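You operate a simulated robot arm through the tools that you are given. There is no shell and no other tool.

You run a simulated two-armed robot. Do the job below in one go: nothing can be reset, and whatever is moved stays where it is left.

Task
Set up the right shock absorber: collar at 3 mm, gold knob at 2, gauge at 4 bar.
Fine: loosen the red ring for the collar and tighten it after; the blue hose end goes back on its rest, the valve stays uncapped; leave the other side alone.
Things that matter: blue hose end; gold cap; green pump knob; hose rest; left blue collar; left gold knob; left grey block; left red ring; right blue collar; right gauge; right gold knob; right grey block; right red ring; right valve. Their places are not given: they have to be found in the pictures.

The check looks at the end state, three seconds after you hand in, the way a careful person would. Anything else that was tipped, shoved, dropped, spilled or broken makes it a failure.

Robot
Two 7-joint arms with fingered hands on one trunk that stands fixed in place. Base frame: the origin is at the foot of the trunk, x ahead of it, y to its left, z up; the work surface is at about z = 0.883. Lengths are in m, angles in degrees, forces in N, time in s.
The left shoulder is at [0.03, 0.119, 1.169], the right one opposite. With the tool pointing down near the work surface each hand reaches from about 0.28 to 0.76 m from the base axis, measured 20 degrees to its own side. Payload 3.8 kg a hand.
The TCP of each hand is the grasp point between the finger pads, 0.025 m short of the fingertips. In the tool frame z runs along the fingers and y along their closing line. The gripper opens to 0.088 m; its body begins 0.029 m behind the TCP. The gripper is a hand of 4 fingers: y runs from the thumb to the fingers, the wrist lies at [-0.013, -0.106, -0.174] in the tool frame, and closing takes about 1.5 s.
Orientation is that of the tool frame in the base frame, as a unit quaternion [x, y, z, w]. With the fingers straight down and the wrist toward the robot, the tool's x, y and z point along [0, 1, 0], [1, 0, 0] and [0, 0, -1] of the base frame.

Tools
- The arms move only by the tool arm_command. It takes "left_series", "right_series" or both (then of equal length, played together; a hand with none holds still); each is a list that holds one entry, the list of rows, each a list of 6 numbers: the shift along the tool's x, y, z in m, then the turn, a rotation vector about the tool's x, y, z in degrees. In form: [[[dx, dy, dz, rx, ry, rz], ...]]. A call has 1 to 20 rows; each row shifts and turns the commanded pose from where the row before left it, along the tool's axes as they then stand. "left_gripper" and "right_gripper" are, for a hand that has rows, the gripper command, from -1 (fully open) to 1 (shut), values between in proportion, set as the call begins (left out, the last holds). Rows are played at 5 a second. More than 0.05 m and 8.6 degrees between two rows, or a gripper value outside its range, and nothing of the call is played. A pose out of reach is approached as far as the arm can. The call stops where the force on the tool passes 40 N (or 10 N more than at its start, if that is more) or the arm is blocked; 0.2 s more then pass. Each finger travels about 0.153 m/s and halts on what it meets, pressing with about 31 N; the grip force reading is that of the motor and also rises with nothing between the fingers. The clock runs only during rows and for 0.2 s after the last one: add rows that do not move to give the fingers time. It gives the time, the measured TCP pose, the force on the tool (base axes), the opening and the grip force at its end, in the units of the frame above (readings bear some noise), with the torque about the TCP (base axes, N m) and any sound that the robot's microphone picked up, and new pictures: "views" is both (left out), scene, wrist or none (wrist: the cameras of the hands that moved).
- Cameras (640 x 400 px; columns grow to the right, rows downward): "scene" is now at [0.0476, 0.0134, 1.7203]; the picture's right is [0.32, -0.95, 0.00], its down [-0.69, -0.23, -0.68] and it looks along [0.65, 0.22, -0.73] (base axes); focal length 328 px, centre (320, 200). "left" rides on the left gripper at [-0.064, -0.083, -0.098] in its tool frame; the picture's right is [-0.62, -0.37, 0.69], its down [0.71, -0.63, 0.30] and it looks along [0.32, 0.68, 0.65] (tool axes); focal length 265 px, centre (320, 200). "right" rides on the right gripper at [0.064, -0.083, -0.098] in its tool frame; the picture's right is [-0.62, 0.37, -0.69], its down [-0.71, -0.63, 0.30] and it looks along [-0.32, 0.68, 0.65] (tool axes); focal length 265 px, centre (320, 200).
- lift_body(by): moves the trunk up (or, below 0, down) by that many m; the arms and the scene camera ride with it, the base frame stays. It gives what a move gives, with no picture.
- finger_targets(index, middle, ring, thumb_bend, thumb_turn, hand): sets how far each is bent, from 0 (flat) to 1 (curled in); at 0.3 the hand is open as for a grip, at 0.7 the pads meet at the TCP. One left out holds its place. A second passes; each finger stops where it meets its share of the squeeze, and holds until it gets a number again. A gripper value or a shape takes the hand back. It gives what a move gives, with no picture; readings hold the bend of each and the force on the fingers (four entries, about 0 where the hand has none), thumb and palm. thumb_turn goes from beside the hand (0) to across from the fingers (1), as for a grip.
- set_grasp(shape, hand): the hand has 4 fingers and takes this shape, open, in about a second: jaw (thumb against the fingers, like two jaws); tri (thumb and two fingers); tip (a fingertip pinch); poke (one finger out to press); point (the index stretched); flat (the hand flat); cup (the hand cupped); fist (a fist). The gripper value then closes the fingers along that shape, each until it touches; the sizes above hold for jaw. It gives what a move gives, with no picture.
- aim_head(pan, tilt): turns the head with the scene camera to pan (to the left, within 120 degrees either way) and tilt (down, from -29 to 69), counted from straight ahead of the robot. It gives what a move gives, and a new picture of the scene camera.
- locate(camera, pixels): for up to 12 pixels [column, row] of the newest picture of that camera ("zoom" is the newest enlarged one), the place [x, y, z] in the base frame of the surface seen there, good to about 0.003 m, but the place of the scene camera against the robot may be out by one fixed shift of up to 0.018 m in any direction. It takes no simulated time.
- zoom(camera, box): a new picture of the part [left, top, right, bottom] of that camera's present view, enlarged. It takes no simulated time.
- sign_off(): hands the job in; it is judged then, once.

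Open the grippers and draw the arms clear of the work before you hand the job in, unless the task says otherwise.

The tools are called after "Emit:" by a JSON object that holds its "api" and its "payload". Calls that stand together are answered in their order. arm_command: Moves the arms, as the interface text tells. Its arguments: {"type":"object","properties":{"left_series":{"type":"array"},"left_gripper":{"type":"number"},"right_series":{"type":"array"},"right_gripper":{"type":"number"},"views":{"type":"string","enum":["both","scene","wrist","none"]}},"required":[]} The other tools are called the same way: lift_body (by) moves the trunk up or down; set_grasp (shape, hand) gives the hand a shape; finger_targets (index, middle, ring, thumb_bend, thumb_turn, hand) moves the fingers one by one; aim_head (pan, tilt) turns the head that bears the scene camera; locate (camera, pixels) gives the place of the surface under pixels of a picture; zoom (camera, box) takes an enlarged picture of a part of a camera's view; sign_off () hands the job in.

At the start:

```text
time_s: 0.0
left_eef_pos: [0.4516, 0.2755, 1.3605]
left_orientation: [0.708, 0.706, 0.0, 0.001]
left_wrist_force: [0.5, -0.7, -1.1]
left_moment: [-0.01, -0.01, 0.03]
left_width: 0.0876
left_finger_force: 0.1
left_shape: jaw
left_bend: [0.3, 0.3, 0.3, 0.3, 0.98]
left_finger forces: [0.0, 0.1, 0.0, 0.0, 0.0, 0.1]
right_eef_pos: [0.5743, -0.1084, 1.2944]
right_orientation: [0.707, 0.708, 0.0, 0.0]
right_wrist_force: [-0.1, 0.1, -0.3]
right_moment: [-0.01, 0.01, 0.02]
right_width: 0.0871
right_finger_force: 0.1
right_shape: jaw
right_bend: [0.3, 0.3, 0.3, 0.3, 0.98]
right_finger forces: [0.0, 0.1, 0.0, 0.1, 0.0, 0.0]
trunk travel left (down, up): [-0.325, 0.265]
head pan, tilt (commanded): [18.5, 47.0]
```

scene: 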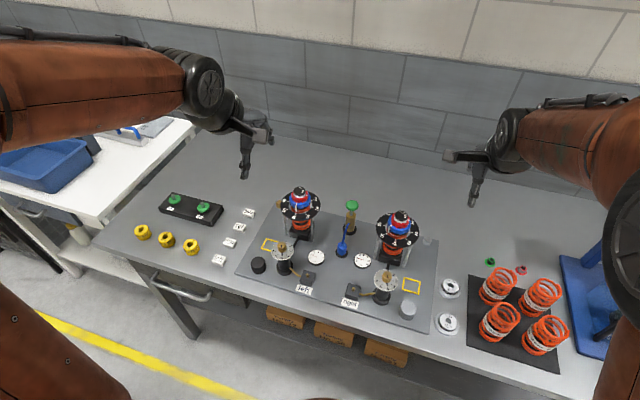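
right: 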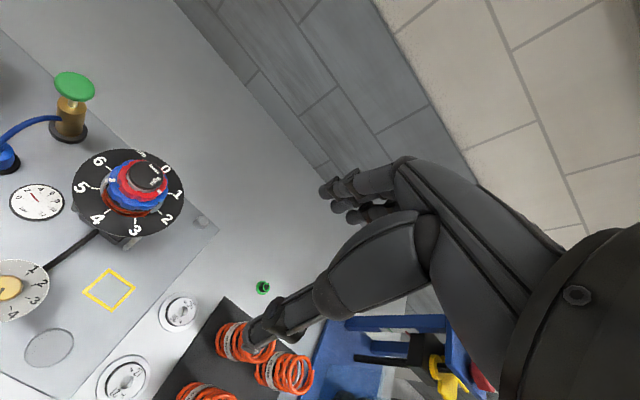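
left: 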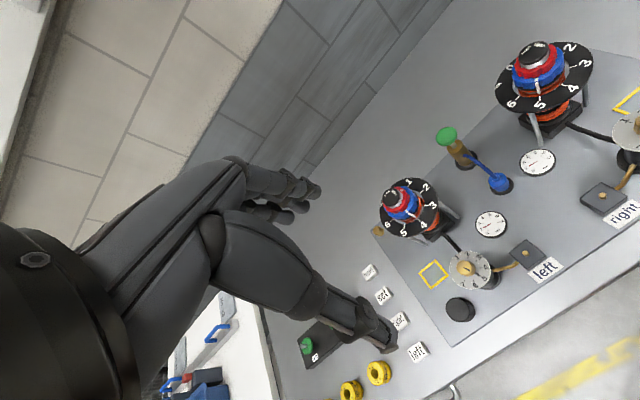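

The scene shows two shock assemblies on a grey plate, with the right one near pixel (398,235). I zoom in on it and on the plate for detail.

Emit:
{"api": "zoom", "payload": {"camera": "scene", "box": [340, 190, 460, 265]}}

Emit:
{"api": "zoom", "payload": {"camera": "scene", "box": [230, 180, 450, 325]}}

Emit:
{"api": "zoom", "payload": {"camera": "right", "box": [0, 50, 240, 400]}}

Emit:
{"api": "zoom", "payload": {"camera": "left", "box": [360, 20, 640, 330]}}

```text
5.33 times, centred on (400, 228) of scene
```

zoom: 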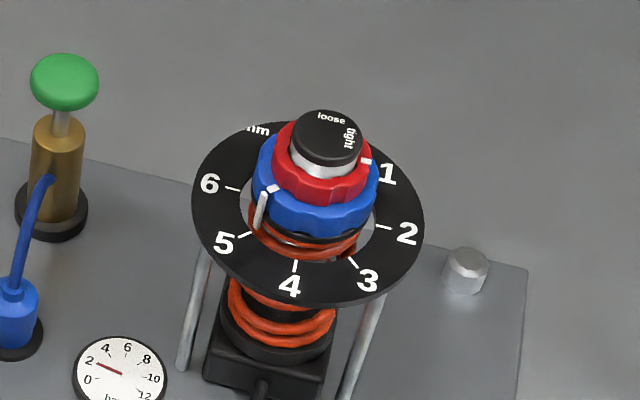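

```text
2.76 times, centred on (340, 252) of scene
```

zoom: 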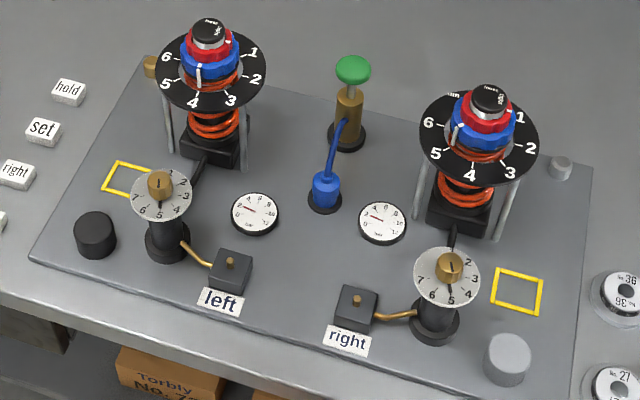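

```text
1.14 times, centred on (120, 225) of right
```

zoom: 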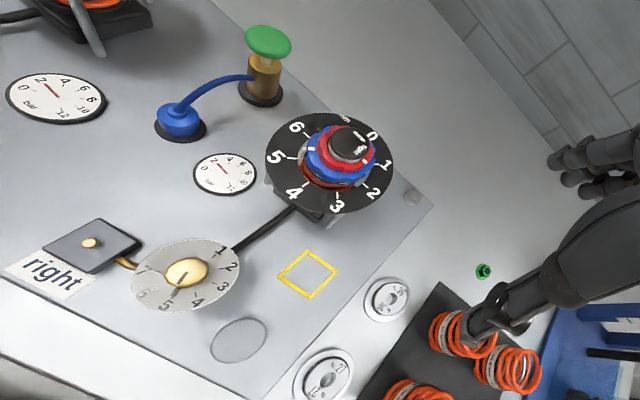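

```text
1.29 times, centred on (500, 175) of left
```

zoom: 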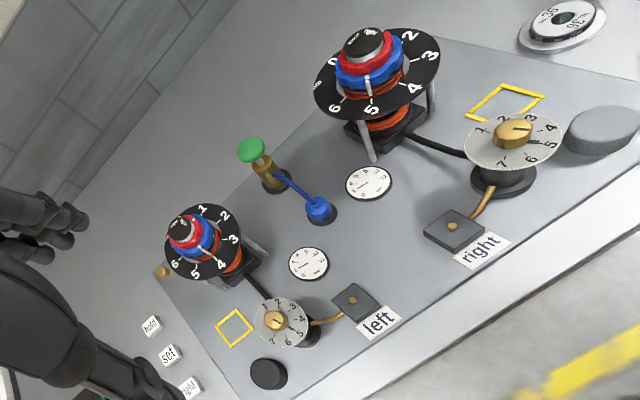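

I look closer at the right block with its brass stub, the gold knob dial, the gauge, the hose and the small items at the plate corners.

Emit:
{"api": "zoom", "payload": {"camera": "scene", "box": [335, 265, 425, 321]}}

Emit:
{"api": "zoom", "payload": {"camera": "scene", "box": [325, 195, 385, 275]}}

Emit:
{"api": "zoom", "payload": {"camera": "scene", "box": [240, 180, 330, 236]}}

Emit:
{"api": "zoom", "payload": {"camera": "scene", "box": [240, 230, 330, 296]}}

Emit:
{"api": "zoom", "payload": {"camera": "scene", "box": [400, 225, 560, 340]}}

Emit:
{"api": "zoom", "payload": {"camera": "scene", "box": [120, 180, 280, 280]}}

```text
7.11 times, centred on (380, 293) of scene
```

zoom: 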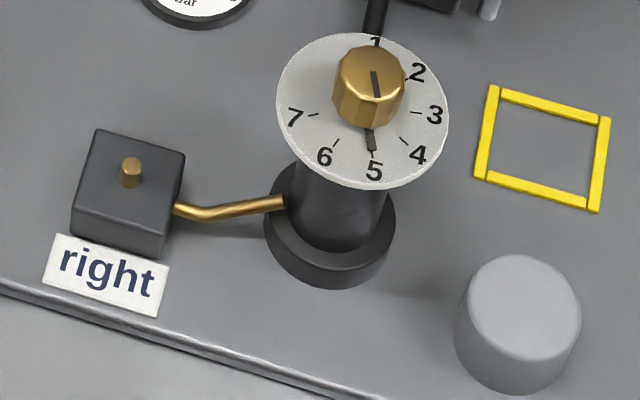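

```text
5.00 times, centred on (355, 235) of scene
```

zoom: 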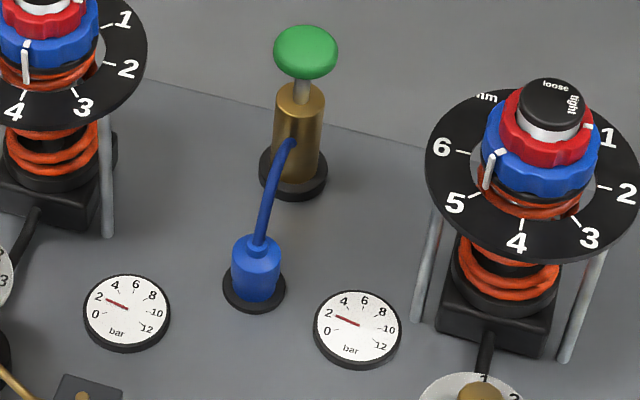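

```text
7.11 times, centred on (285, 208) of scene
```

zoom: 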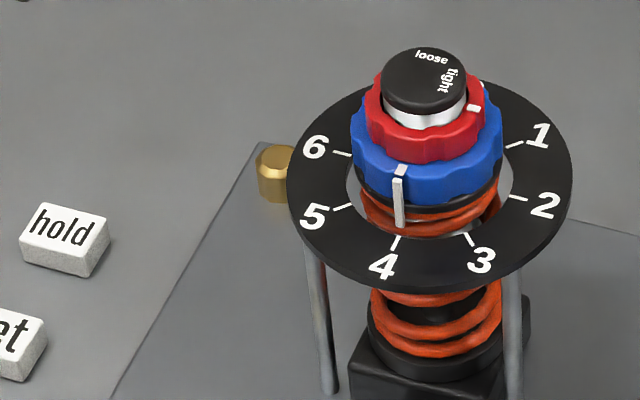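

```text
6.06 times, centred on (285, 263) of scene
```

zoom: 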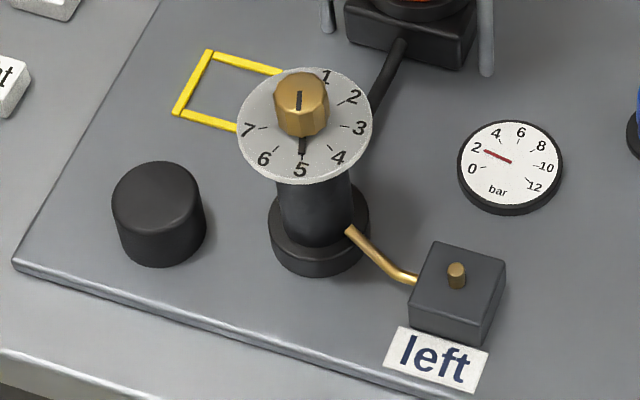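

```text
3.48 times, centred on (480, 282) of scene
```

zoom: 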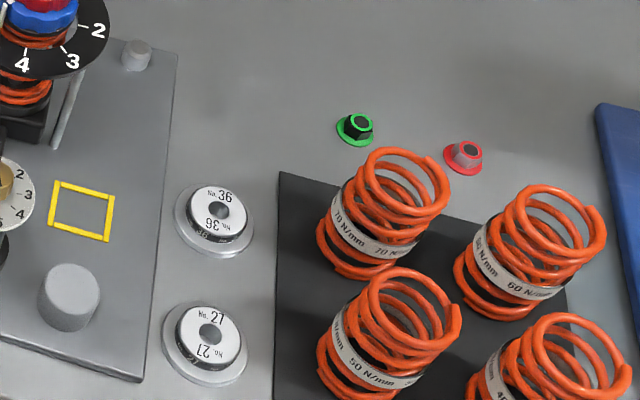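

```text
4.00 times, centred on (200, 230) of scene
```

zoom: 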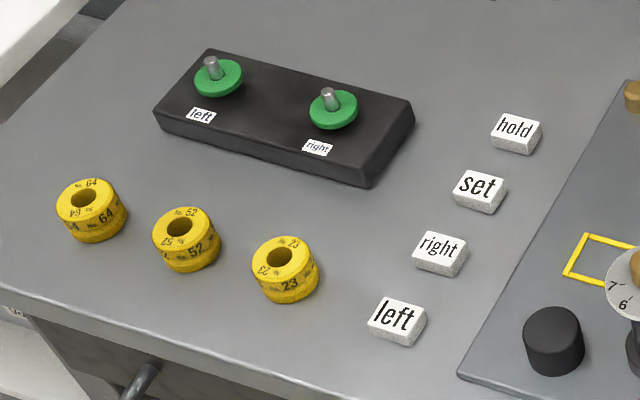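

The scale, knob dial, gauge and block with its brass stub are all clear now. I locate key points with the right wrist camera and the same ones with the scene camera, to measure the scene camera's fixed shift.

Emit:
{"api": "locate", "payload": {"camera": "right", "pixels": [[151, 176], [142, 186], [75, 85], [7, 158], [38, 200], [8, 287], [128, 237], [203, 221], [48, 348], [180, 312], [116, 268], [263, 288]]}}

Emit:
{"api": "locate", "payload": {"camera": "scene", "pixels": [[401, 215], [398, 225], [352, 204], [343, 243], [363, 260], [383, 276], [400, 245], [427, 240], [408, 305], [449, 287], [411, 279], [490, 262]]}}

```text
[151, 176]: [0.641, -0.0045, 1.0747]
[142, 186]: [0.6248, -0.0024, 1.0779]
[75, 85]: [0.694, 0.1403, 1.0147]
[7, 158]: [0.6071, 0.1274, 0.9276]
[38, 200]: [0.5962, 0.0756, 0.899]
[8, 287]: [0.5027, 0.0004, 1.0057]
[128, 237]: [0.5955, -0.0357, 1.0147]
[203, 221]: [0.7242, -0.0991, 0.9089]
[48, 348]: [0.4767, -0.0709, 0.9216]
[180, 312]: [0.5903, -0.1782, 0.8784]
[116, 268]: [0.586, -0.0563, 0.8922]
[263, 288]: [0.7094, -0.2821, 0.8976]
```

```text
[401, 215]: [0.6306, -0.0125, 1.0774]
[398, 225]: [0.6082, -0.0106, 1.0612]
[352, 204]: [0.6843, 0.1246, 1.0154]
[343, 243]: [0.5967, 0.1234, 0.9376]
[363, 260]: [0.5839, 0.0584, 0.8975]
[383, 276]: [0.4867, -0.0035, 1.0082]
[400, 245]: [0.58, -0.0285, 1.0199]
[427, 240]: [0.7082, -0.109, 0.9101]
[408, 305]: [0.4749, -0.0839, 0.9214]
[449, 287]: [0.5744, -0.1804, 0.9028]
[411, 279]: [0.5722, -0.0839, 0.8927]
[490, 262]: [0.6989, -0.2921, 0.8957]
```

The scene camera's shift is roughly +0.012 m in x and y against the wrist camera. I zoom tightly on the right shock head to measure ring, collar and scale.

Emit:
{"api": "zoom", "payload": {"camera": "scene", "box": [375, 205, 425, 255]}}

Emit:
{"api": "zoom", "payload": {"camera": "right", "box": [70, 145, 190, 245]}}

```text
8.00 times, centred on (400, 230) of scene
```

zoom: 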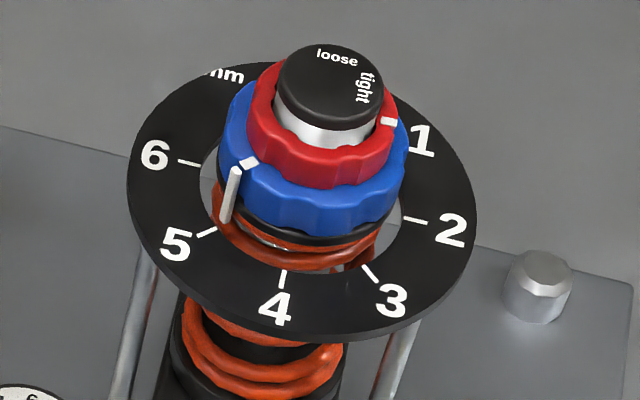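

```text
4.00 times, centred on (130, 195) of right
```

zoom: 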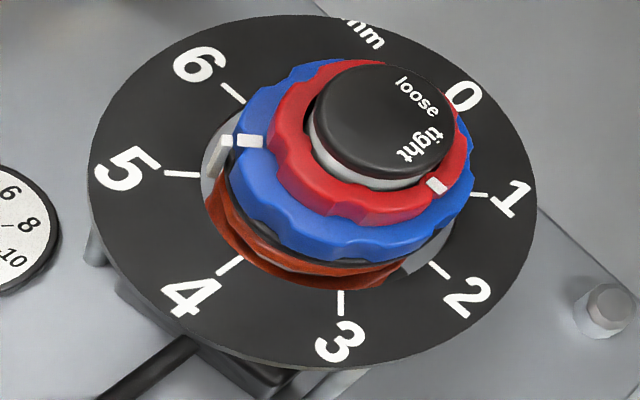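

I measure the ring, collar, cap and disc edges, and the corner caps, from these zooms.

Emit:
{"api": "locate", "payload": {"camera": "zoom", "pixels": [[385, 120], [318, 120], [455, 130], [437, 184], [250, 141], [238, 140], [345, 235], [350, 212], [365, 178], [270, 150], [100, 180], [530, 200]]}}

Emit:
{"api": "locate", "payload": {"camera": "zoom", "pixels": [[340, 370], [380, 20], [222, 150], [604, 302], [474, 160], [470, 190], [350, 275], [290, 110], [400, 65], [400, 172], [337, 300], [450, 270]]}}

```text
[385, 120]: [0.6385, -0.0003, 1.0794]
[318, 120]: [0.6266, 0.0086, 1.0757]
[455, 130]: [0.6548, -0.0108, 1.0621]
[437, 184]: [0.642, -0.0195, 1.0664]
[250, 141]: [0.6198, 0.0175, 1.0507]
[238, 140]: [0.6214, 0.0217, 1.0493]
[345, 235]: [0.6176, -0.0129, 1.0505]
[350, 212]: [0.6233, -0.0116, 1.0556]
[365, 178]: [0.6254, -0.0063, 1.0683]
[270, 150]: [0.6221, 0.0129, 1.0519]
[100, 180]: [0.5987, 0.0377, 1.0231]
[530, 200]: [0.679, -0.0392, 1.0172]
```

```text
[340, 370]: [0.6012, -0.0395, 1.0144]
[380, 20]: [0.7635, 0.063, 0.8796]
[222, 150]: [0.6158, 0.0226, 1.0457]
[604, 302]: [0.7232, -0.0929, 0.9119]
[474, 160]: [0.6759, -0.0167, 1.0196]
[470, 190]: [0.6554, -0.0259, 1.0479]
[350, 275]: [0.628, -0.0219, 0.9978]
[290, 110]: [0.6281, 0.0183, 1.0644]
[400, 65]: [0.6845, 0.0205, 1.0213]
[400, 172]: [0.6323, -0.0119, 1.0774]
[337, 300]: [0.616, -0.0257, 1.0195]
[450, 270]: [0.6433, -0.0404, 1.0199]
```

Shock axis is near (0.640, 0.000), with the red ring at about z 1.06 and the collar about z 1.048. I move the right hand to a closer viewpoint, high above everything, for a better wrist picture.

Emit:
{"api": "arm_command", "payload": {"right_series": [[[0.026, -0.018, 0.025, 0, 0, 0], [0.026, -0.018, 0.025, 0, 0, 0], [0.026, -0.018, 0.025, 0, 0, 0], [0, 0, 0, 0, 0, 0], [0, 0, 0, 0, 0, 0]]]}}

```text
time_s: 1.2
left_eef_pos: [0.4512, 0.2749, 1.3609]
left_orientation: [0.707, 0.707, 0.0, 0.0]
left_wrist_force: [-0.7, 0.3, 0.3]
left_moment: [-0.02, -0.03, 0.04]
left_width: 0.0877
left_finger_force: 0.1
left_shape: jaw
left_bend: [0.3, 0.3, 0.3, 0.3, 0.98]
left_finger forces: [0.0, 0.1, 0.0, 0.1, 0.0, 0.0]
right_eef_pos: [0.5193, -0.0291, 1.2187]
right_orientation: [0.708, 0.707, 0.0, 0.0]
right_wrist_force: [0.0, -0.9, 1.0]
right_moment: [0.0, -0.01, -0.02]
right_width: 0.0876
right_finger_force: 0.0
right_shape: jaw
right_bend: [0.3, 0.3, 0.3, 0.3, 0.98]
right_finger forces: [0.0, 0.0, 0.1, 0.0, 0.0, 0.1]
trunk travel left (down, up): [-0.325, 0.265]
head pan, tilt (commanded): [18.5, 47.0]
```

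scene: 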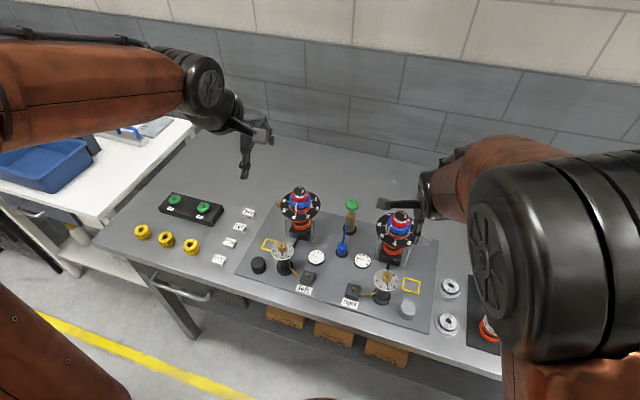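
right: 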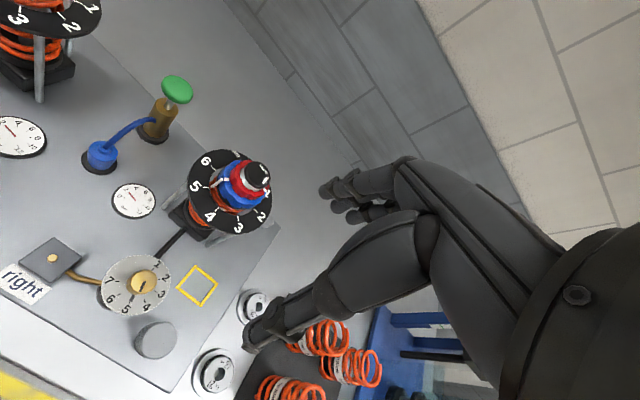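

Right camera shows the shock at (232,190), hose end at (100,155), gold knob at (143,281) and the brass stub at (53,257). I zoom and locate these.

Emit:
{"api": "zoom", "payload": {"camera": "right", "box": [170, 130, 290, 250]}}

Emit:
{"api": "locate", "payload": {"camera": "zoom", "pixels": [[255, 160], [320, 200], [400, 200], [450, 180], [240, 260], [200, 200], [440, 300], [420, 250], [300, 270], [340, 240], [300, 140], [420, 140]]}}

Emit:
{"api": "zoom", "payload": {"camera": "right", "box": [0, 220, 200, 360]}}

Emit:
{"api": "zoom", "payload": {"camera": "right", "box": [60, 60, 210, 230]}}

```text
3.33 times, centred on (230, 190) of right
```

zoom: 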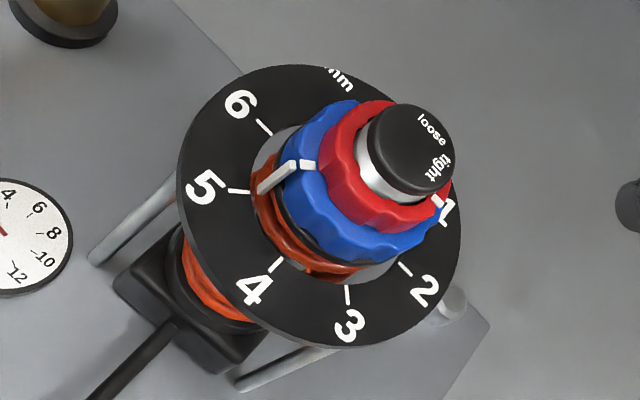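

```text
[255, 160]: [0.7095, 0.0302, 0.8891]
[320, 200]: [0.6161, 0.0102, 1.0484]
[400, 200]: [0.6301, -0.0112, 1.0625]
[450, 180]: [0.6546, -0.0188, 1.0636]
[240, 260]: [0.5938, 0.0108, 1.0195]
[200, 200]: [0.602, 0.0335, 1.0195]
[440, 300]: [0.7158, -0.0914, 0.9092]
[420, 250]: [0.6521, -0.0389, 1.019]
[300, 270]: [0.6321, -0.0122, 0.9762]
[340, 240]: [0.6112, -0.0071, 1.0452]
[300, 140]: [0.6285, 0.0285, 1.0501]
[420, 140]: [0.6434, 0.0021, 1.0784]
```

```text
2.86 times, centred on (100, 290) of right
```

zoom: 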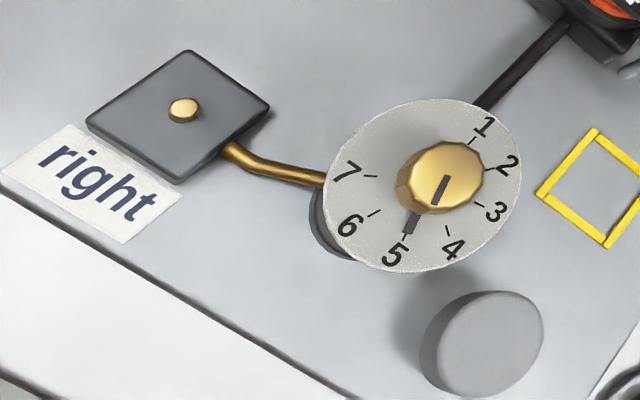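

```text
2.35 times, centred on (135, 145) of right
```

zoom: 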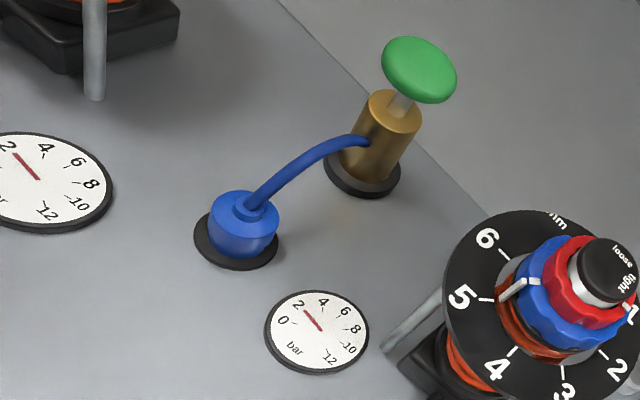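

Now I locate pump, hose end and rest from the newest zoom, and the knob, stub and block from the plain right view.

Emit:
{"api": "locate", "payload": {"camera": "zoom", "pixels": [[420, 70], [440, 90], [400, 45], [243, 205], [215, 210], [273, 225], [243, 250], [207, 245], [265, 195], [330, 145], [365, 140], [318, 330]]}}

Emit:
{"api": "locate", "payload": {"camera": "right", "pixels": [[143, 280], [133, 282], [154, 284], [143, 291], [53, 257], [50, 239], [27, 261], [82, 256], [59, 278], [135, 303], [155, 340], [60, 245]]}}

Emit:
{"api": "zoom", "payload": {"camera": "scene", "box": [325, 195, 375, 265]}}

```text
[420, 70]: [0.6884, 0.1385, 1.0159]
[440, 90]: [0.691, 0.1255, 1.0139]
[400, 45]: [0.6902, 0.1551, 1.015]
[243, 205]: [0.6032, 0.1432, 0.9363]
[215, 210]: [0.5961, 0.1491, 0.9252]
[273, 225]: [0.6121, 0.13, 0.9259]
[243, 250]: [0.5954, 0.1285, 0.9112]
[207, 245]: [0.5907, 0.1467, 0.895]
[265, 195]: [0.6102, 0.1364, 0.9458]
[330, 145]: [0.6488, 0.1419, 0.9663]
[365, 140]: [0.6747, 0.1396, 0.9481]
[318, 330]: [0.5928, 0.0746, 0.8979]
```

```text
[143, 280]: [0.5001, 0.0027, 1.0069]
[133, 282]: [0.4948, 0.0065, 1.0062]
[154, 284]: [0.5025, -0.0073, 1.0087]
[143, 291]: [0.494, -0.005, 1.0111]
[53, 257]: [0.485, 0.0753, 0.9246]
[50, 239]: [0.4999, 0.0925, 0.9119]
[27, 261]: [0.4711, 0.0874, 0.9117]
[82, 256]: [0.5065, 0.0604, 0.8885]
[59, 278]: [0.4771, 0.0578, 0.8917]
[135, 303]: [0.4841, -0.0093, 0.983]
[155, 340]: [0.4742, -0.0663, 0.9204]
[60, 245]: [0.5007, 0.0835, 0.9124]
```

```text
5.71 times, centred on (350, 230) of scene
```

zoom: 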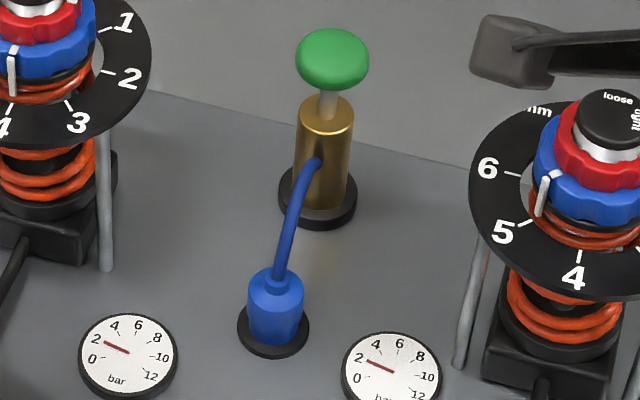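

Hose end centre is near (0.604,0.139) with its neck top at about z 0.938, the valve stub near (0.485,0.0755,0.925), and the gold knob near (0.499,0.000,1.008). Now I look at the hands to understand the finger geometry.

Emit:
{"api": "zoom", "payload": {"camera": "scene", "box": [370, 120, 530, 230]}}

Emit:
{"api": "zoom", "payload": {"camera": "scene", "box": [170, 50, 290, 190]}}

Emit:
{"api": "zoom", "payload": {"camera": "left", "box": [160, 120, 420, 370]}}

```text
3.64 times, centred on (450, 175) of scene
```

zoom: 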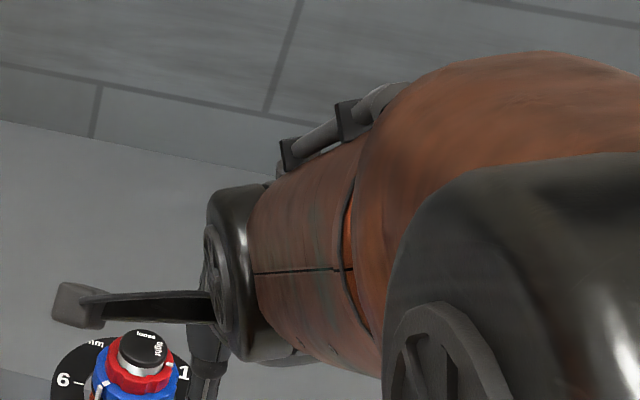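

```text
2.86 times, centred on (230, 120) of scene
```

zoom: 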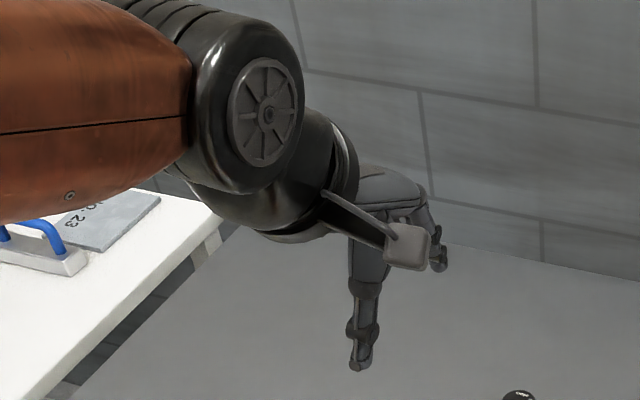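

```text
1.60 times, centred on (290, 245) of left
```

zoom: 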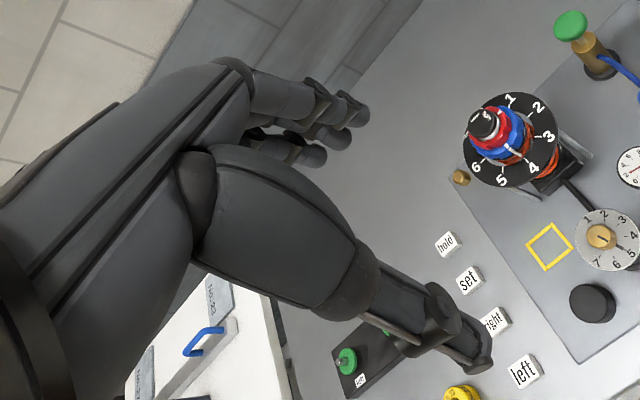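

I see the thumb at (255,335) and fingertips around (330,190) in the right view. I locate them to get the finger geometry in the tool frame.

Emit:
{"api": "zoom", "payload": {"camera": "right", "box": [220, 130, 460, 370]}}

Emit:
{"api": "locate", "payload": {"camera": "right", "pixels": [[252, 345], [262, 325], [275, 330], [290, 312], [320, 290], [323, 188], [333, 205], [350, 213], [345, 180], [372, 175], [385, 215], [400, 160]]}}

```text
1.67 times, centred on (340, 250) of right
```

zoom: 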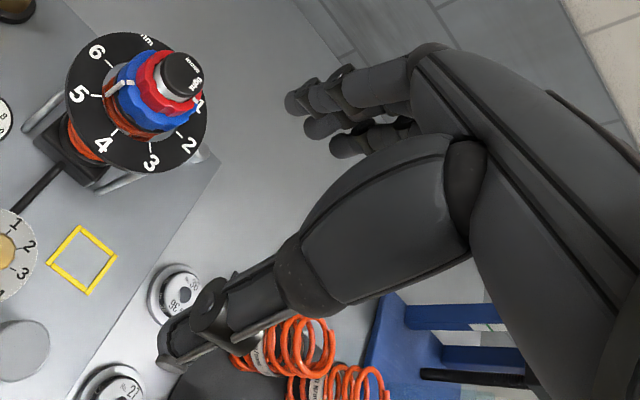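

```text
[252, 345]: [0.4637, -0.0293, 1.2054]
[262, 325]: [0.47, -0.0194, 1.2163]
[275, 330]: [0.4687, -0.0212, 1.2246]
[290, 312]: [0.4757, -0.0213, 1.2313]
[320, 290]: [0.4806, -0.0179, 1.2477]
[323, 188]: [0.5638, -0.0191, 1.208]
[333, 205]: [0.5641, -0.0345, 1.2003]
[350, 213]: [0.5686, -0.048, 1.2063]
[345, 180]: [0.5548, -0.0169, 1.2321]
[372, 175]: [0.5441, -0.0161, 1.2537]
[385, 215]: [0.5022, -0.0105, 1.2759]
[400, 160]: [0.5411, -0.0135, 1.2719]
```

The open hand has the three fingertips at tool y +0.045 spaced over 30 mm and the thumb at −0.055, tips about 23 mm below the TCP. I move the right hand over the shock axis, stopping with the tips about 25 mm above the black cap.

Emit:
{"api": "arm_command", "payload": {"right_series": [[[0.0097, 0.0403, 0, 0, 0, 0], [0.0097, 0.0403, 0, 0, 0, 0], [0.0097, 0.0403, 0, 0, 0, 0], [0, 0, 0.03, 0, 0, 0], [0, 0, 0.03, 0, 0, 0], [0, 0, 0.028, 0, 0, 0], [0, 0, 0, 0, 0, 0], [0, 0, 0, 0, 0, 0]]]}}

```text
time_s: 3.0
left_eef_pos: [0.451, 0.2753, 1.3607]
left_orientation: [0.708, 0.707, 0.0, 0.0]
left_wrist_force: [1.1, 0.5, -0.3]
left_moment: [0.01, -0.02, 0.02]
left_width: 0.0878
left_finger_force: 0.1
left_shape: jaw
left_bend: [0.3, 0.3, 0.3, 0.3, 0.98]
left_finger forces: [0.1, 0.0, 0.1, 0.0, 0.0, 0.0]
right_eef_pos: [0.6412, -0.001, 1.1318]
right_orientation: [0.708, 0.707, -0.001, 0.0]
right_wrist_force: [-0.8, 0.5, -0.6]
right_moment: [0.0, -0.02, 0.0]
right_width: 0.0876
right_finger_force: 0.2
right_shape: jaw
right_bend: [0.3, 0.3, 0.3, 0.3, 0.98]
right_finger forces: [0.0, 0.0, 0.0, 0.0, 0.0, 0.1]
trunk travel left (down, up): [-0.325, 0.265]
head pan, tilt (commanded): [18.5, 47.0]
```

scene: 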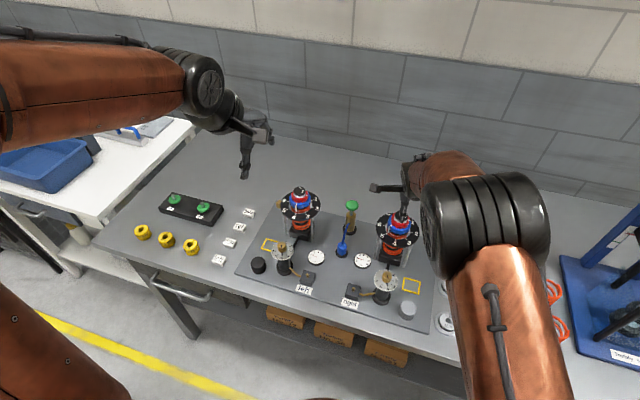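
right: 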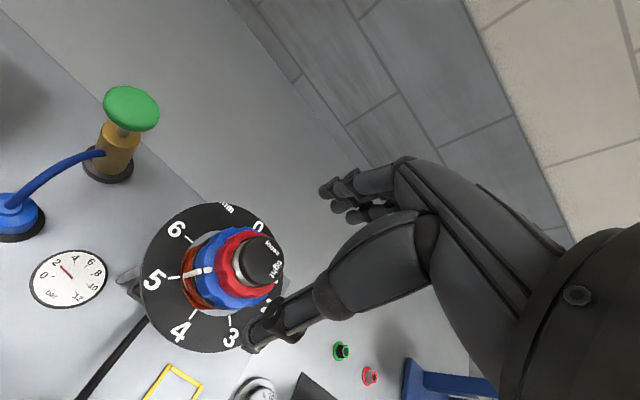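

The hand is over the shock; the black cap shows at (260,260). I zoom and locate cap, ring and collar more exactly from this close view.

Emit:
{"api": "zoom", "payload": {"camera": "right", "box": [130, 190, 300, 360]}}

Emit:
{"api": "locate", "payload": {"camera": "right", "pixels": [[262, 238], [245, 258], [262, 260], [278, 258], [258, 278], [240, 240], [238, 270], [228, 230], [210, 270], [230, 295], [200, 230], [256, 220]]}}

```text
2.35 times, centred on (215, 275) of right
```

zoom: 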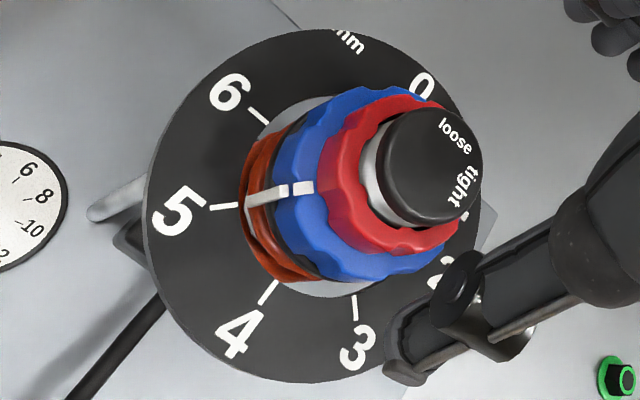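

```text
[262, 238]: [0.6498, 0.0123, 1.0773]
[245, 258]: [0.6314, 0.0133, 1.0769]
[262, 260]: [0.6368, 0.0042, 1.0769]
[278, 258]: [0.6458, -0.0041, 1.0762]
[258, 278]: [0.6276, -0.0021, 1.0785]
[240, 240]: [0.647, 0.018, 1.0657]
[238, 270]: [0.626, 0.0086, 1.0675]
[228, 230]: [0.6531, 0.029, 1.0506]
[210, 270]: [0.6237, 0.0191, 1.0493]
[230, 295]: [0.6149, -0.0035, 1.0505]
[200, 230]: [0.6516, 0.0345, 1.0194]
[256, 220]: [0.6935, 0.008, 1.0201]
```

The pin lines up almost exactly with 5 from this azimuth, so the collar must turn two divisions (about 90° counterclockwise) to 3. The ring spans about z 1.051–1.067; I centre the hand on (0.640,0.001) and lower the fingertips to the red ring.

Emit:
{"api": "arm_command", "payload": {"right_series": [[[0.002, -0.001, 0.02, 0, 0, 0], [0, 0, 0.02, 0, 0, 0], [0, 0, 0.014, 0, 0, 0], [0, 0, 0, 0, 0, 0], [0, 0, 0, 0, 0, 0]]]}}

```text
time_s: 4.2
left_eef_pos: [0.4494, 0.2746, 1.3607]
left_orientation: [0.707, 0.707, 0.0, -0.001]
left_wrist_force: [0.5, 0.0, 0.1]
left_moment: [0.0, -0.01, -0.03]
left_width: 0.0875
left_finger_force: 0.1
left_shape: jaw
left_bend: [0.3, 0.3, 0.3, 0.3, 0.98]
left_finger forces: [0.0, 0.0, 0.1, 0.0, 0.0, 0.1]
right_eef_pos: [0.6392, 0.0003, 1.078]
right_orientation: [0.707, 0.707, 0.0, 0.001]
right_wrist_force: [0.1, -1.2, 0.4]
right_moment: [-0.01, -0.01, -0.02]
right_width: 0.0878
right_finger_force: 0.2
right_shape: jaw
right_bend: [0.3, 0.3, 0.3, 0.3, 0.98]
right_finger forces: [0.1, 0.0, 0.1, 0.0, 0.0, 0.1]
trunk travel left (down, up): [-0.325, 0.265]
head pan, tilt (commanded): [18.5, 47.0]
```

scene: 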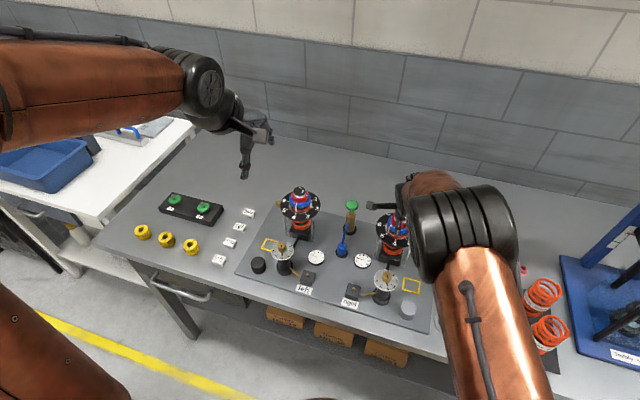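
right: 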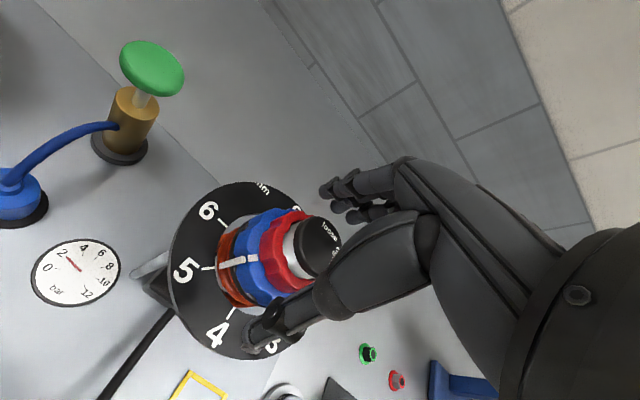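

Fingertips straddle the ring area. I zoom to check tip height against the ring before closing.

Emit:
{"api": "zoom", "payload": {"camera": "right", "box": [160, 150, 420, 370]}}

Emit:
{"api": "zoom", "payload": {"camera": "scene", "box": [360, 180, 440, 260]}}

```text
1.82 times, centred on (290, 260) of right
```

zoom: 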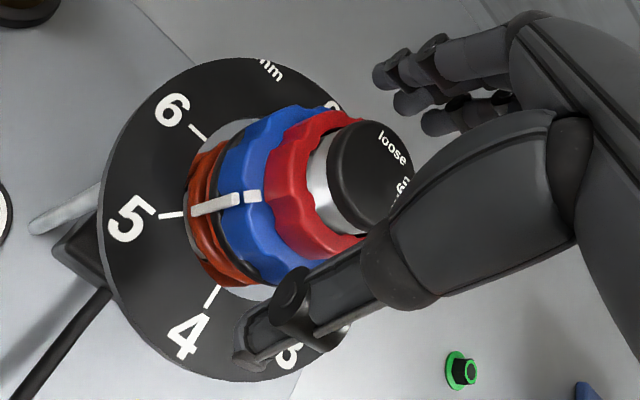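

```text
5.00 times, centred on (400, 220) of scene
```

zoom: 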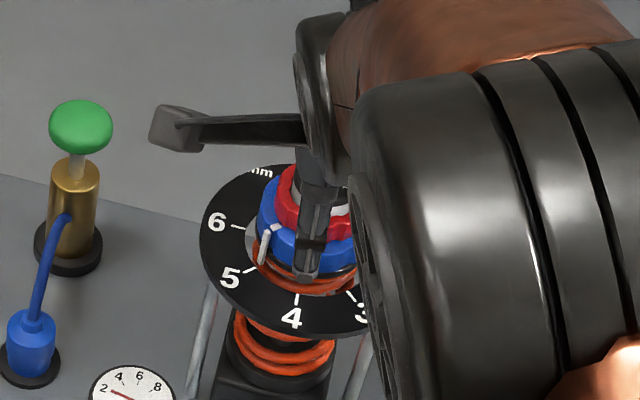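

I close the right hand onto the ring, with still rows giving it time, watching force.

Emit:
{"api": "arm_command", "payload": {"right_series": [[[0, 0, 0, 0, 0, 0], [0, 0, 0, 0, 0, 0], [0, 0, 0, 0, 0, 0], [0, 0, 0, 0, 0, 0], [0, 0, 0, 0, 0, 0], [0, 0, 0, 0, 0, 0], [0, 0, 0, 0, 0, 0]]], "right_gripper": 0.3}}

Emit:
{"api": "zoom", "payload": {"camera": "right", "box": [160, 150, 420, 370]}}

Emit:
{"api": "zoom", "payload": {"camera": "scene", "box": [370, 190, 420, 240]}}

```text
time_s: 5.8
left_eef_pos: [0.451, 0.2755, 1.3608]
left_orientation: [0.706, 0.708, 0.0, 0.0]
left_wrist_force: [-1.3, -0.6, -0.6]
left_moment: [0.0, 0.06, 0.01]
left_width: 0.0875
left_finger_force: 0.0
left_shape: jaw
left_bend: [0.3, 0.3, 0.3, 0.3, 0.98]
left_finger forces: [0.0, 0.1, 0.0, 0.0, 0.0, 0.1]
right_eef_pos: [0.6397, -0.0001, 1.0783]
right_orientation: [0.707, 0.707, 0.0, 0.0]
right_wrist_force: [-3.6, 2.8, -0.7]
right_moment: [0.02, 0.03, 0.03]
right_width: 0.039
right_finger_force: 31.2
right_shape: jaw
right_bend: [0.74, 0.47, 0.51, 0.71, 1.0]
right_finger forces: [15.8, 9.1, 0.0, 0.0, 28.0, 0.1]
trunk travel left (down, up): [-0.325, 0.265]
head pan, tilt (commanded): [18.5, 47.0]
```

scene: 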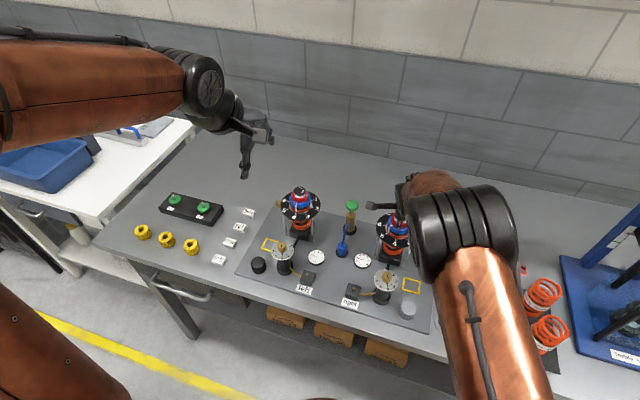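
right: 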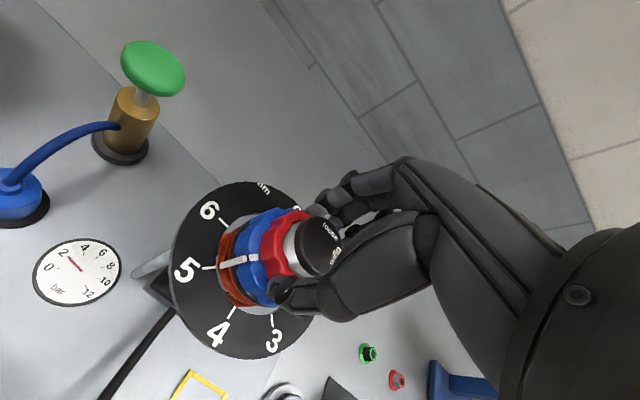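

```text
1.82 times, centred on (290, 260) of right
```

zoom: 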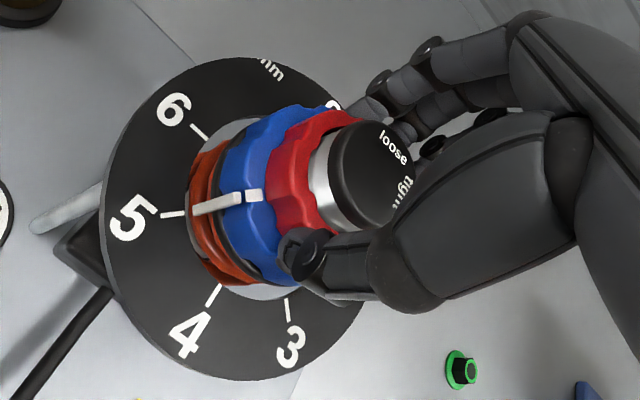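

```text
8.00 times, centred on (395, 215) of scene
```

zoom: 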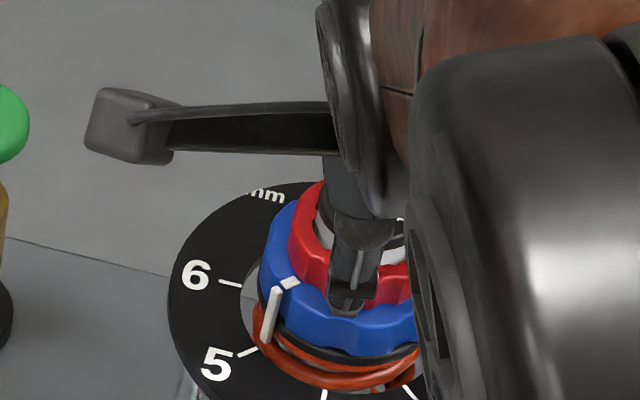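

The thumb tip seems to overlap the upper edge of the blue collar, and the index curled further than the middle. I locate the digit tips to see whether I'm too low.

Emit:
{"api": "zoom", "payload": {"camera": "right", "box": [250, 170, 370, 330]}}

Emit:
{"api": "locate", "payload": {"camera": "zoom", "pixels": [[200, 300], [180, 330], [215, 340], [260, 320], [235, 130], [265, 140], [290, 60], [300, 100], [340, 110], [320, 200], [230, 280], [170, 270]]}}

```text
2.50 times, centred on (310, 250) of right
```

zoom: 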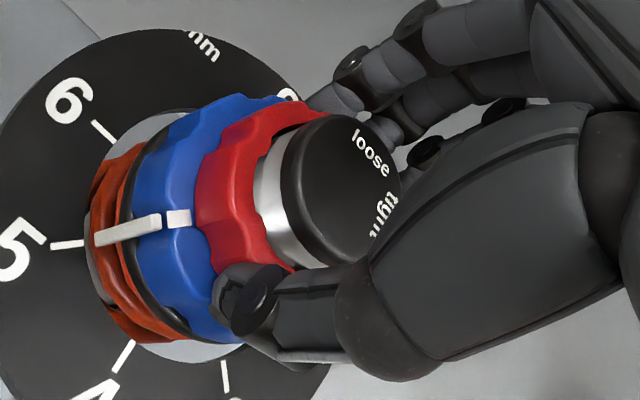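

```text
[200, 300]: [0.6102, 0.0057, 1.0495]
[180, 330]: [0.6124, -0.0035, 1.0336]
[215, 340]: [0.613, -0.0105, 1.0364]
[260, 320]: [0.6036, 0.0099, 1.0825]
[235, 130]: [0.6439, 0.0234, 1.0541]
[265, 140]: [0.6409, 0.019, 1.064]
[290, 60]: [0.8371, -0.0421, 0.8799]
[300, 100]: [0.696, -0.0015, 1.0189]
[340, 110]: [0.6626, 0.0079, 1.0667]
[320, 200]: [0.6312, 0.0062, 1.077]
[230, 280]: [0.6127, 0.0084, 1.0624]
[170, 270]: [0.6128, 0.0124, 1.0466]
```

The index seems to have slid above the ring while the thumb tip sits at the collar's edge. I reopen, rise 4 mm, and close again to compare.

Emit:
{"api": "arm_command", "payload": {"right_series": [[[0, 0, 0, 0, 0, 0], [0, 0, 0, 0, 0, 0], [0, 0, 0, 0, 0, 0], [0, 0, -0.004, 0, 0, 0], [0, 0, 0, 0, 0, 0], [0, 0, 0, 0, 0, 0]]], "right_gripper": -0.6, "views": "wrist"}}

Emit:
{"api": "zoom", "payload": {"camera": "right", "box": [220, 150, 400, 330]}}

```text
time_s: 7.2
left_eef_pos: [0.4517, 0.2747, 1.3622]
left_orientation: [0.707, 0.708, 0.0, 0.0]
left_wrist_force: [-1.1, -0.5, 0.3]
left_moment: [0.01, 0.0, -0.04]
left_width: 0.0876
left_finger_force: 0.1
left_shape: jaw
left_bend: [0.3, 0.3, 0.3, 0.3, 0.98]
left_finger forces: [0.1, 0.0, 0.1, 0.0, 0.0, 0.0]
right_eef_pos: [0.6401, 0.0006, 1.0818]
right_orientation: [0.707, 0.708, 0.0, 0.0]
right_wrist_force: [-0.4, 0.3, -0.3]
right_moment: [-0.01, -0.03, -0.01]
right_width: 0.0702
right_finger_force: 0.0
right_shape: jaw
right_bend: [0.27, 0.34, 0.32, 0.49, 0.99]
right_finger forces: [0.1, 0.0, 0.0, 0.1, 0.0, 0.1]
trunk travel left (down, up): [-0.325, 0.265]
head pan, tilt (commanded): [18.5, 47.0]
```

right: 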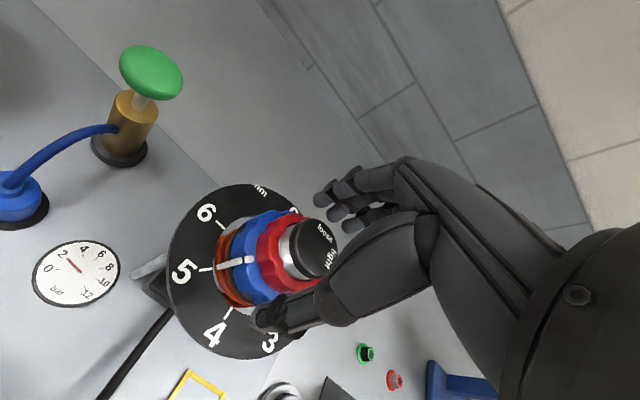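

```text
2.22 times, centred on (310, 240) of right
```

zoom: 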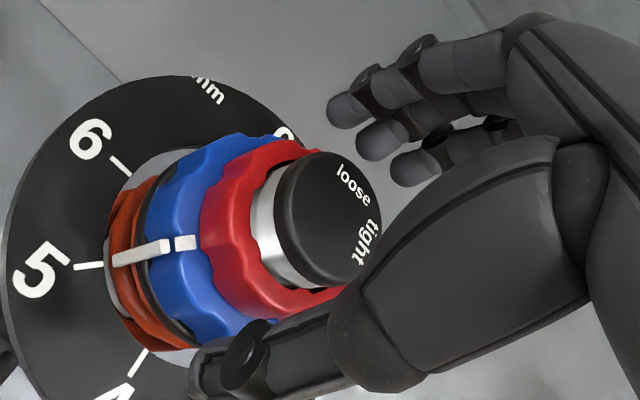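

From the bends, the index tip is shorter and slipped over the ring's top to the shaft. I close with thumb, middle and ring only, keeping the index open.

Emit:
{"api": "finger_targets", "payload": {"hand": "right", "index": 0.3, "middle": 0.65, "ring": 0.65, "thumb_bend": 0.8, "thumb_turn": 1.0}}

Emit:
{"api": "zoom", "payload": {"camera": "right", "box": [220, 150, 400, 330]}}

Emit:
{"api": "zoom", "payload": {"camera": "scene", "box": [380, 200, 415, 235]}}

```text
time_s: 8.2
left_eef_pos: [0.4495, 0.2742, 1.3614]
left_orientation: [0.707, 0.708, 0.001, 0.001]
left_wrist_force: [-0.8, -0.7, -0.5]
left_moment: [0.01, 0.0, 0.01]
left_width: 0.0875
left_finger_force: 0.0
left_shape: jaw
left_bend: [0.3, 0.3, 0.3, 0.3, 0.98]
left_finger forces: [0.0, 0.0, 0.0, 0.1, 0.0, 0.0]
right_eef_pos: [0.6379, 0.0006, 1.083]
right_orientation: [0.708, 0.707, -0.001, -0.001]
right_wrist_force: [-11.9, -1.0, -1.1]
right_moment: [-0.05, 0.18, 0.07]
right_width: 0.0593
right_finger_force: 15.8
right_shape: fingers
right_bend: [0.3, 0.53, 0.62, 0.58, 1.0]
right_finger forces: [0.0, 8.0, 2.1, 0.0, 21.8, 0.1]
trunk travel left (down, up): [-0.325, 0.265]
head pan, tilt (commanded): [18.5, 47.0]
```

```text
2.22 times, centred on (310, 240) of right
```

zoom: 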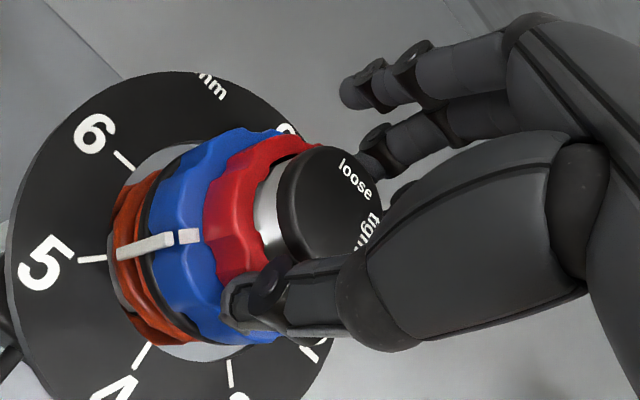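

```text
11.43 times, centred on (398, 218) of scene
```

zoom: 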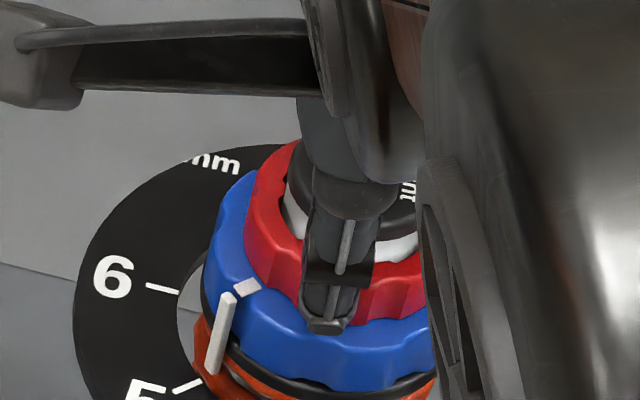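

Now the thumb pad sits on the red ring and the middle and ring fingers press opposite. I strengthen the finger side, then make a small test turn of 16° counterclockwise and check that only the red ring moves.

Emit:
{"api": "finger_targets", "payload": {"hand": "right", "middle": 0.8, "ring": 0.8}}

Emit:
{"api": "arm_command", "payload": {"right_series": [[[0, 0, 0, 0, 0, -5], [0, 0, 0, 0, 0, -5], [0, 0, 0, 0, 0, -6], [0, 0, 0, 0, 0, 0], [0, 0, 0, 0, 0, 0]]], "views": "both"}}

Emit:
{"api": "zoom", "payload": {"camera": "right", "box": [220, 150, 400, 330]}}

Emit:
{"api": "zoom", "payload": {"camera": "scene", "box": [375, 200, 425, 250]}}

```text
time_s: 9.2
left_eef_pos: [0.4513, 0.273, 1.3613]
left_orientation: [0.707, 0.707, 0.0, 0.0]
left_wrist_force: [-0.4, 0.0, 0.6]
left_moment: [-0.02, 0.01, -0.03]
left_width: 0.0874
left_finger_force: 0.0
left_shape: jaw
left_bend: [0.3, 0.3, 0.3, 0.3, 0.98]
left_finger forces: [0.0, 0.0, 0.0, 0.0, 0.1, 0.0]
right_eef_pos: [0.6403, -0.0005, 1.0814]
right_orientation: [0.707, 0.707, -0.001, 0.0]
right_wrist_force: [-3.1, -5.6, -4.6]
right_moment: [-0.01, 0.14, 0.23]
right_width: 0.0614
right_finger_force: 22.1
right_shape: fingers
right_bend: [0.3, 0.54, 0.66, 0.58, 0.99]
right_finger forces: [0.0, 10.9, 10.7, 0.1, 22.5, 0.0]
trunk travel left (down, up): [-0.325, 0.265]
head pan, tilt (commanded): [18.5, 47.0]
```

```text
time_s: 10.4
left_eef_pos: [0.4513, 0.2713, 1.3619]
left_orientation: [0.706, 0.708, 0.0, 0.0]
left_wrist_force: [1.5, -0.8, -0.2]
left_moment: [-0.03, 0.0, 0.0]
left_width: 0.0876
left_finger_force: 0.1
left_shape: jaw
left_bend: [0.3, 0.3, 0.3, 0.3, 0.98]
left_finger forces: [0.0, 0.1, 0.0, 0.0, 0.0, 0.0]
right_eef_pos: [0.6393, -0.0011, 1.0814]
right_orientation: [0.602, 0.798, 0.0, 0.0]
right_wrist_force: [-3.6, -13.5, -4.8]
right_moment: [-0.19, 0.28, -0.03]
right_width: 0.0606
right_finger_force: 22.5
right_shape: fingers
right_bend: [0.3, 0.55, 0.71, 0.59, 0.97]
right_finger forces: [0.0, 10.4, 13.1, 0.0, 22.0, 0.0]
trunk travel left (down, up): [-0.325, 0.265]
head pan, tilt (commanded): [18.5, 47.0]
```

scene: 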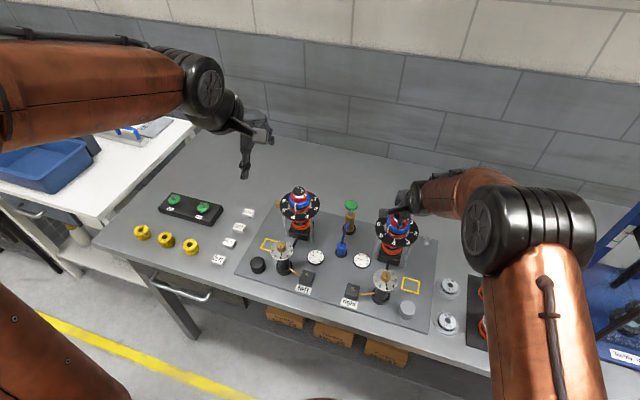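
right: 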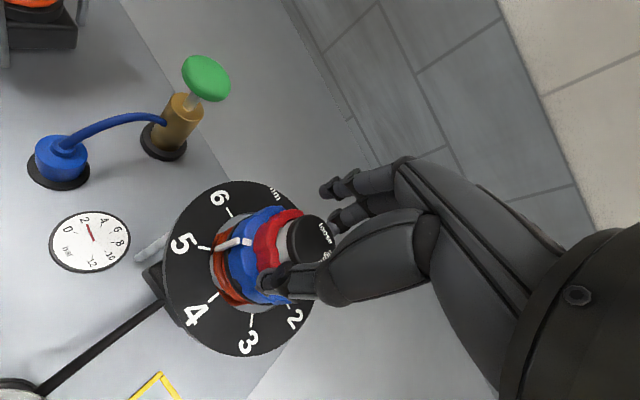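

```text
2.22 times, centred on (310, 240) of right
```

zoom: 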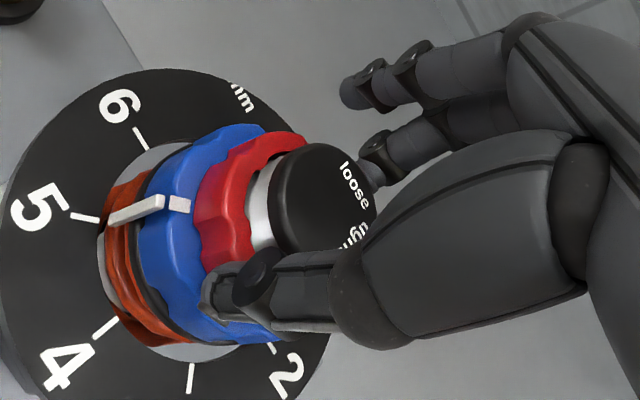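

```text
8.00 times, centred on (400, 225) of scene
```

zoom: 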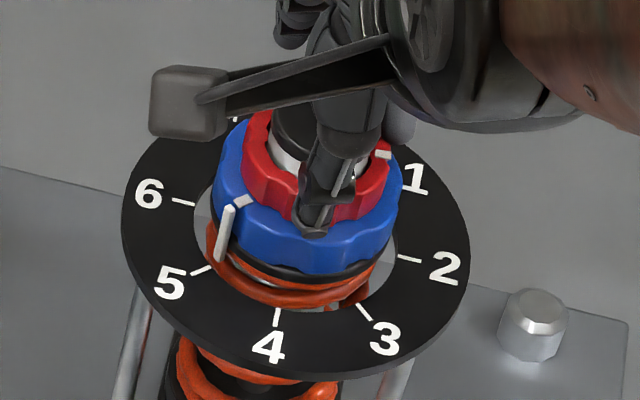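

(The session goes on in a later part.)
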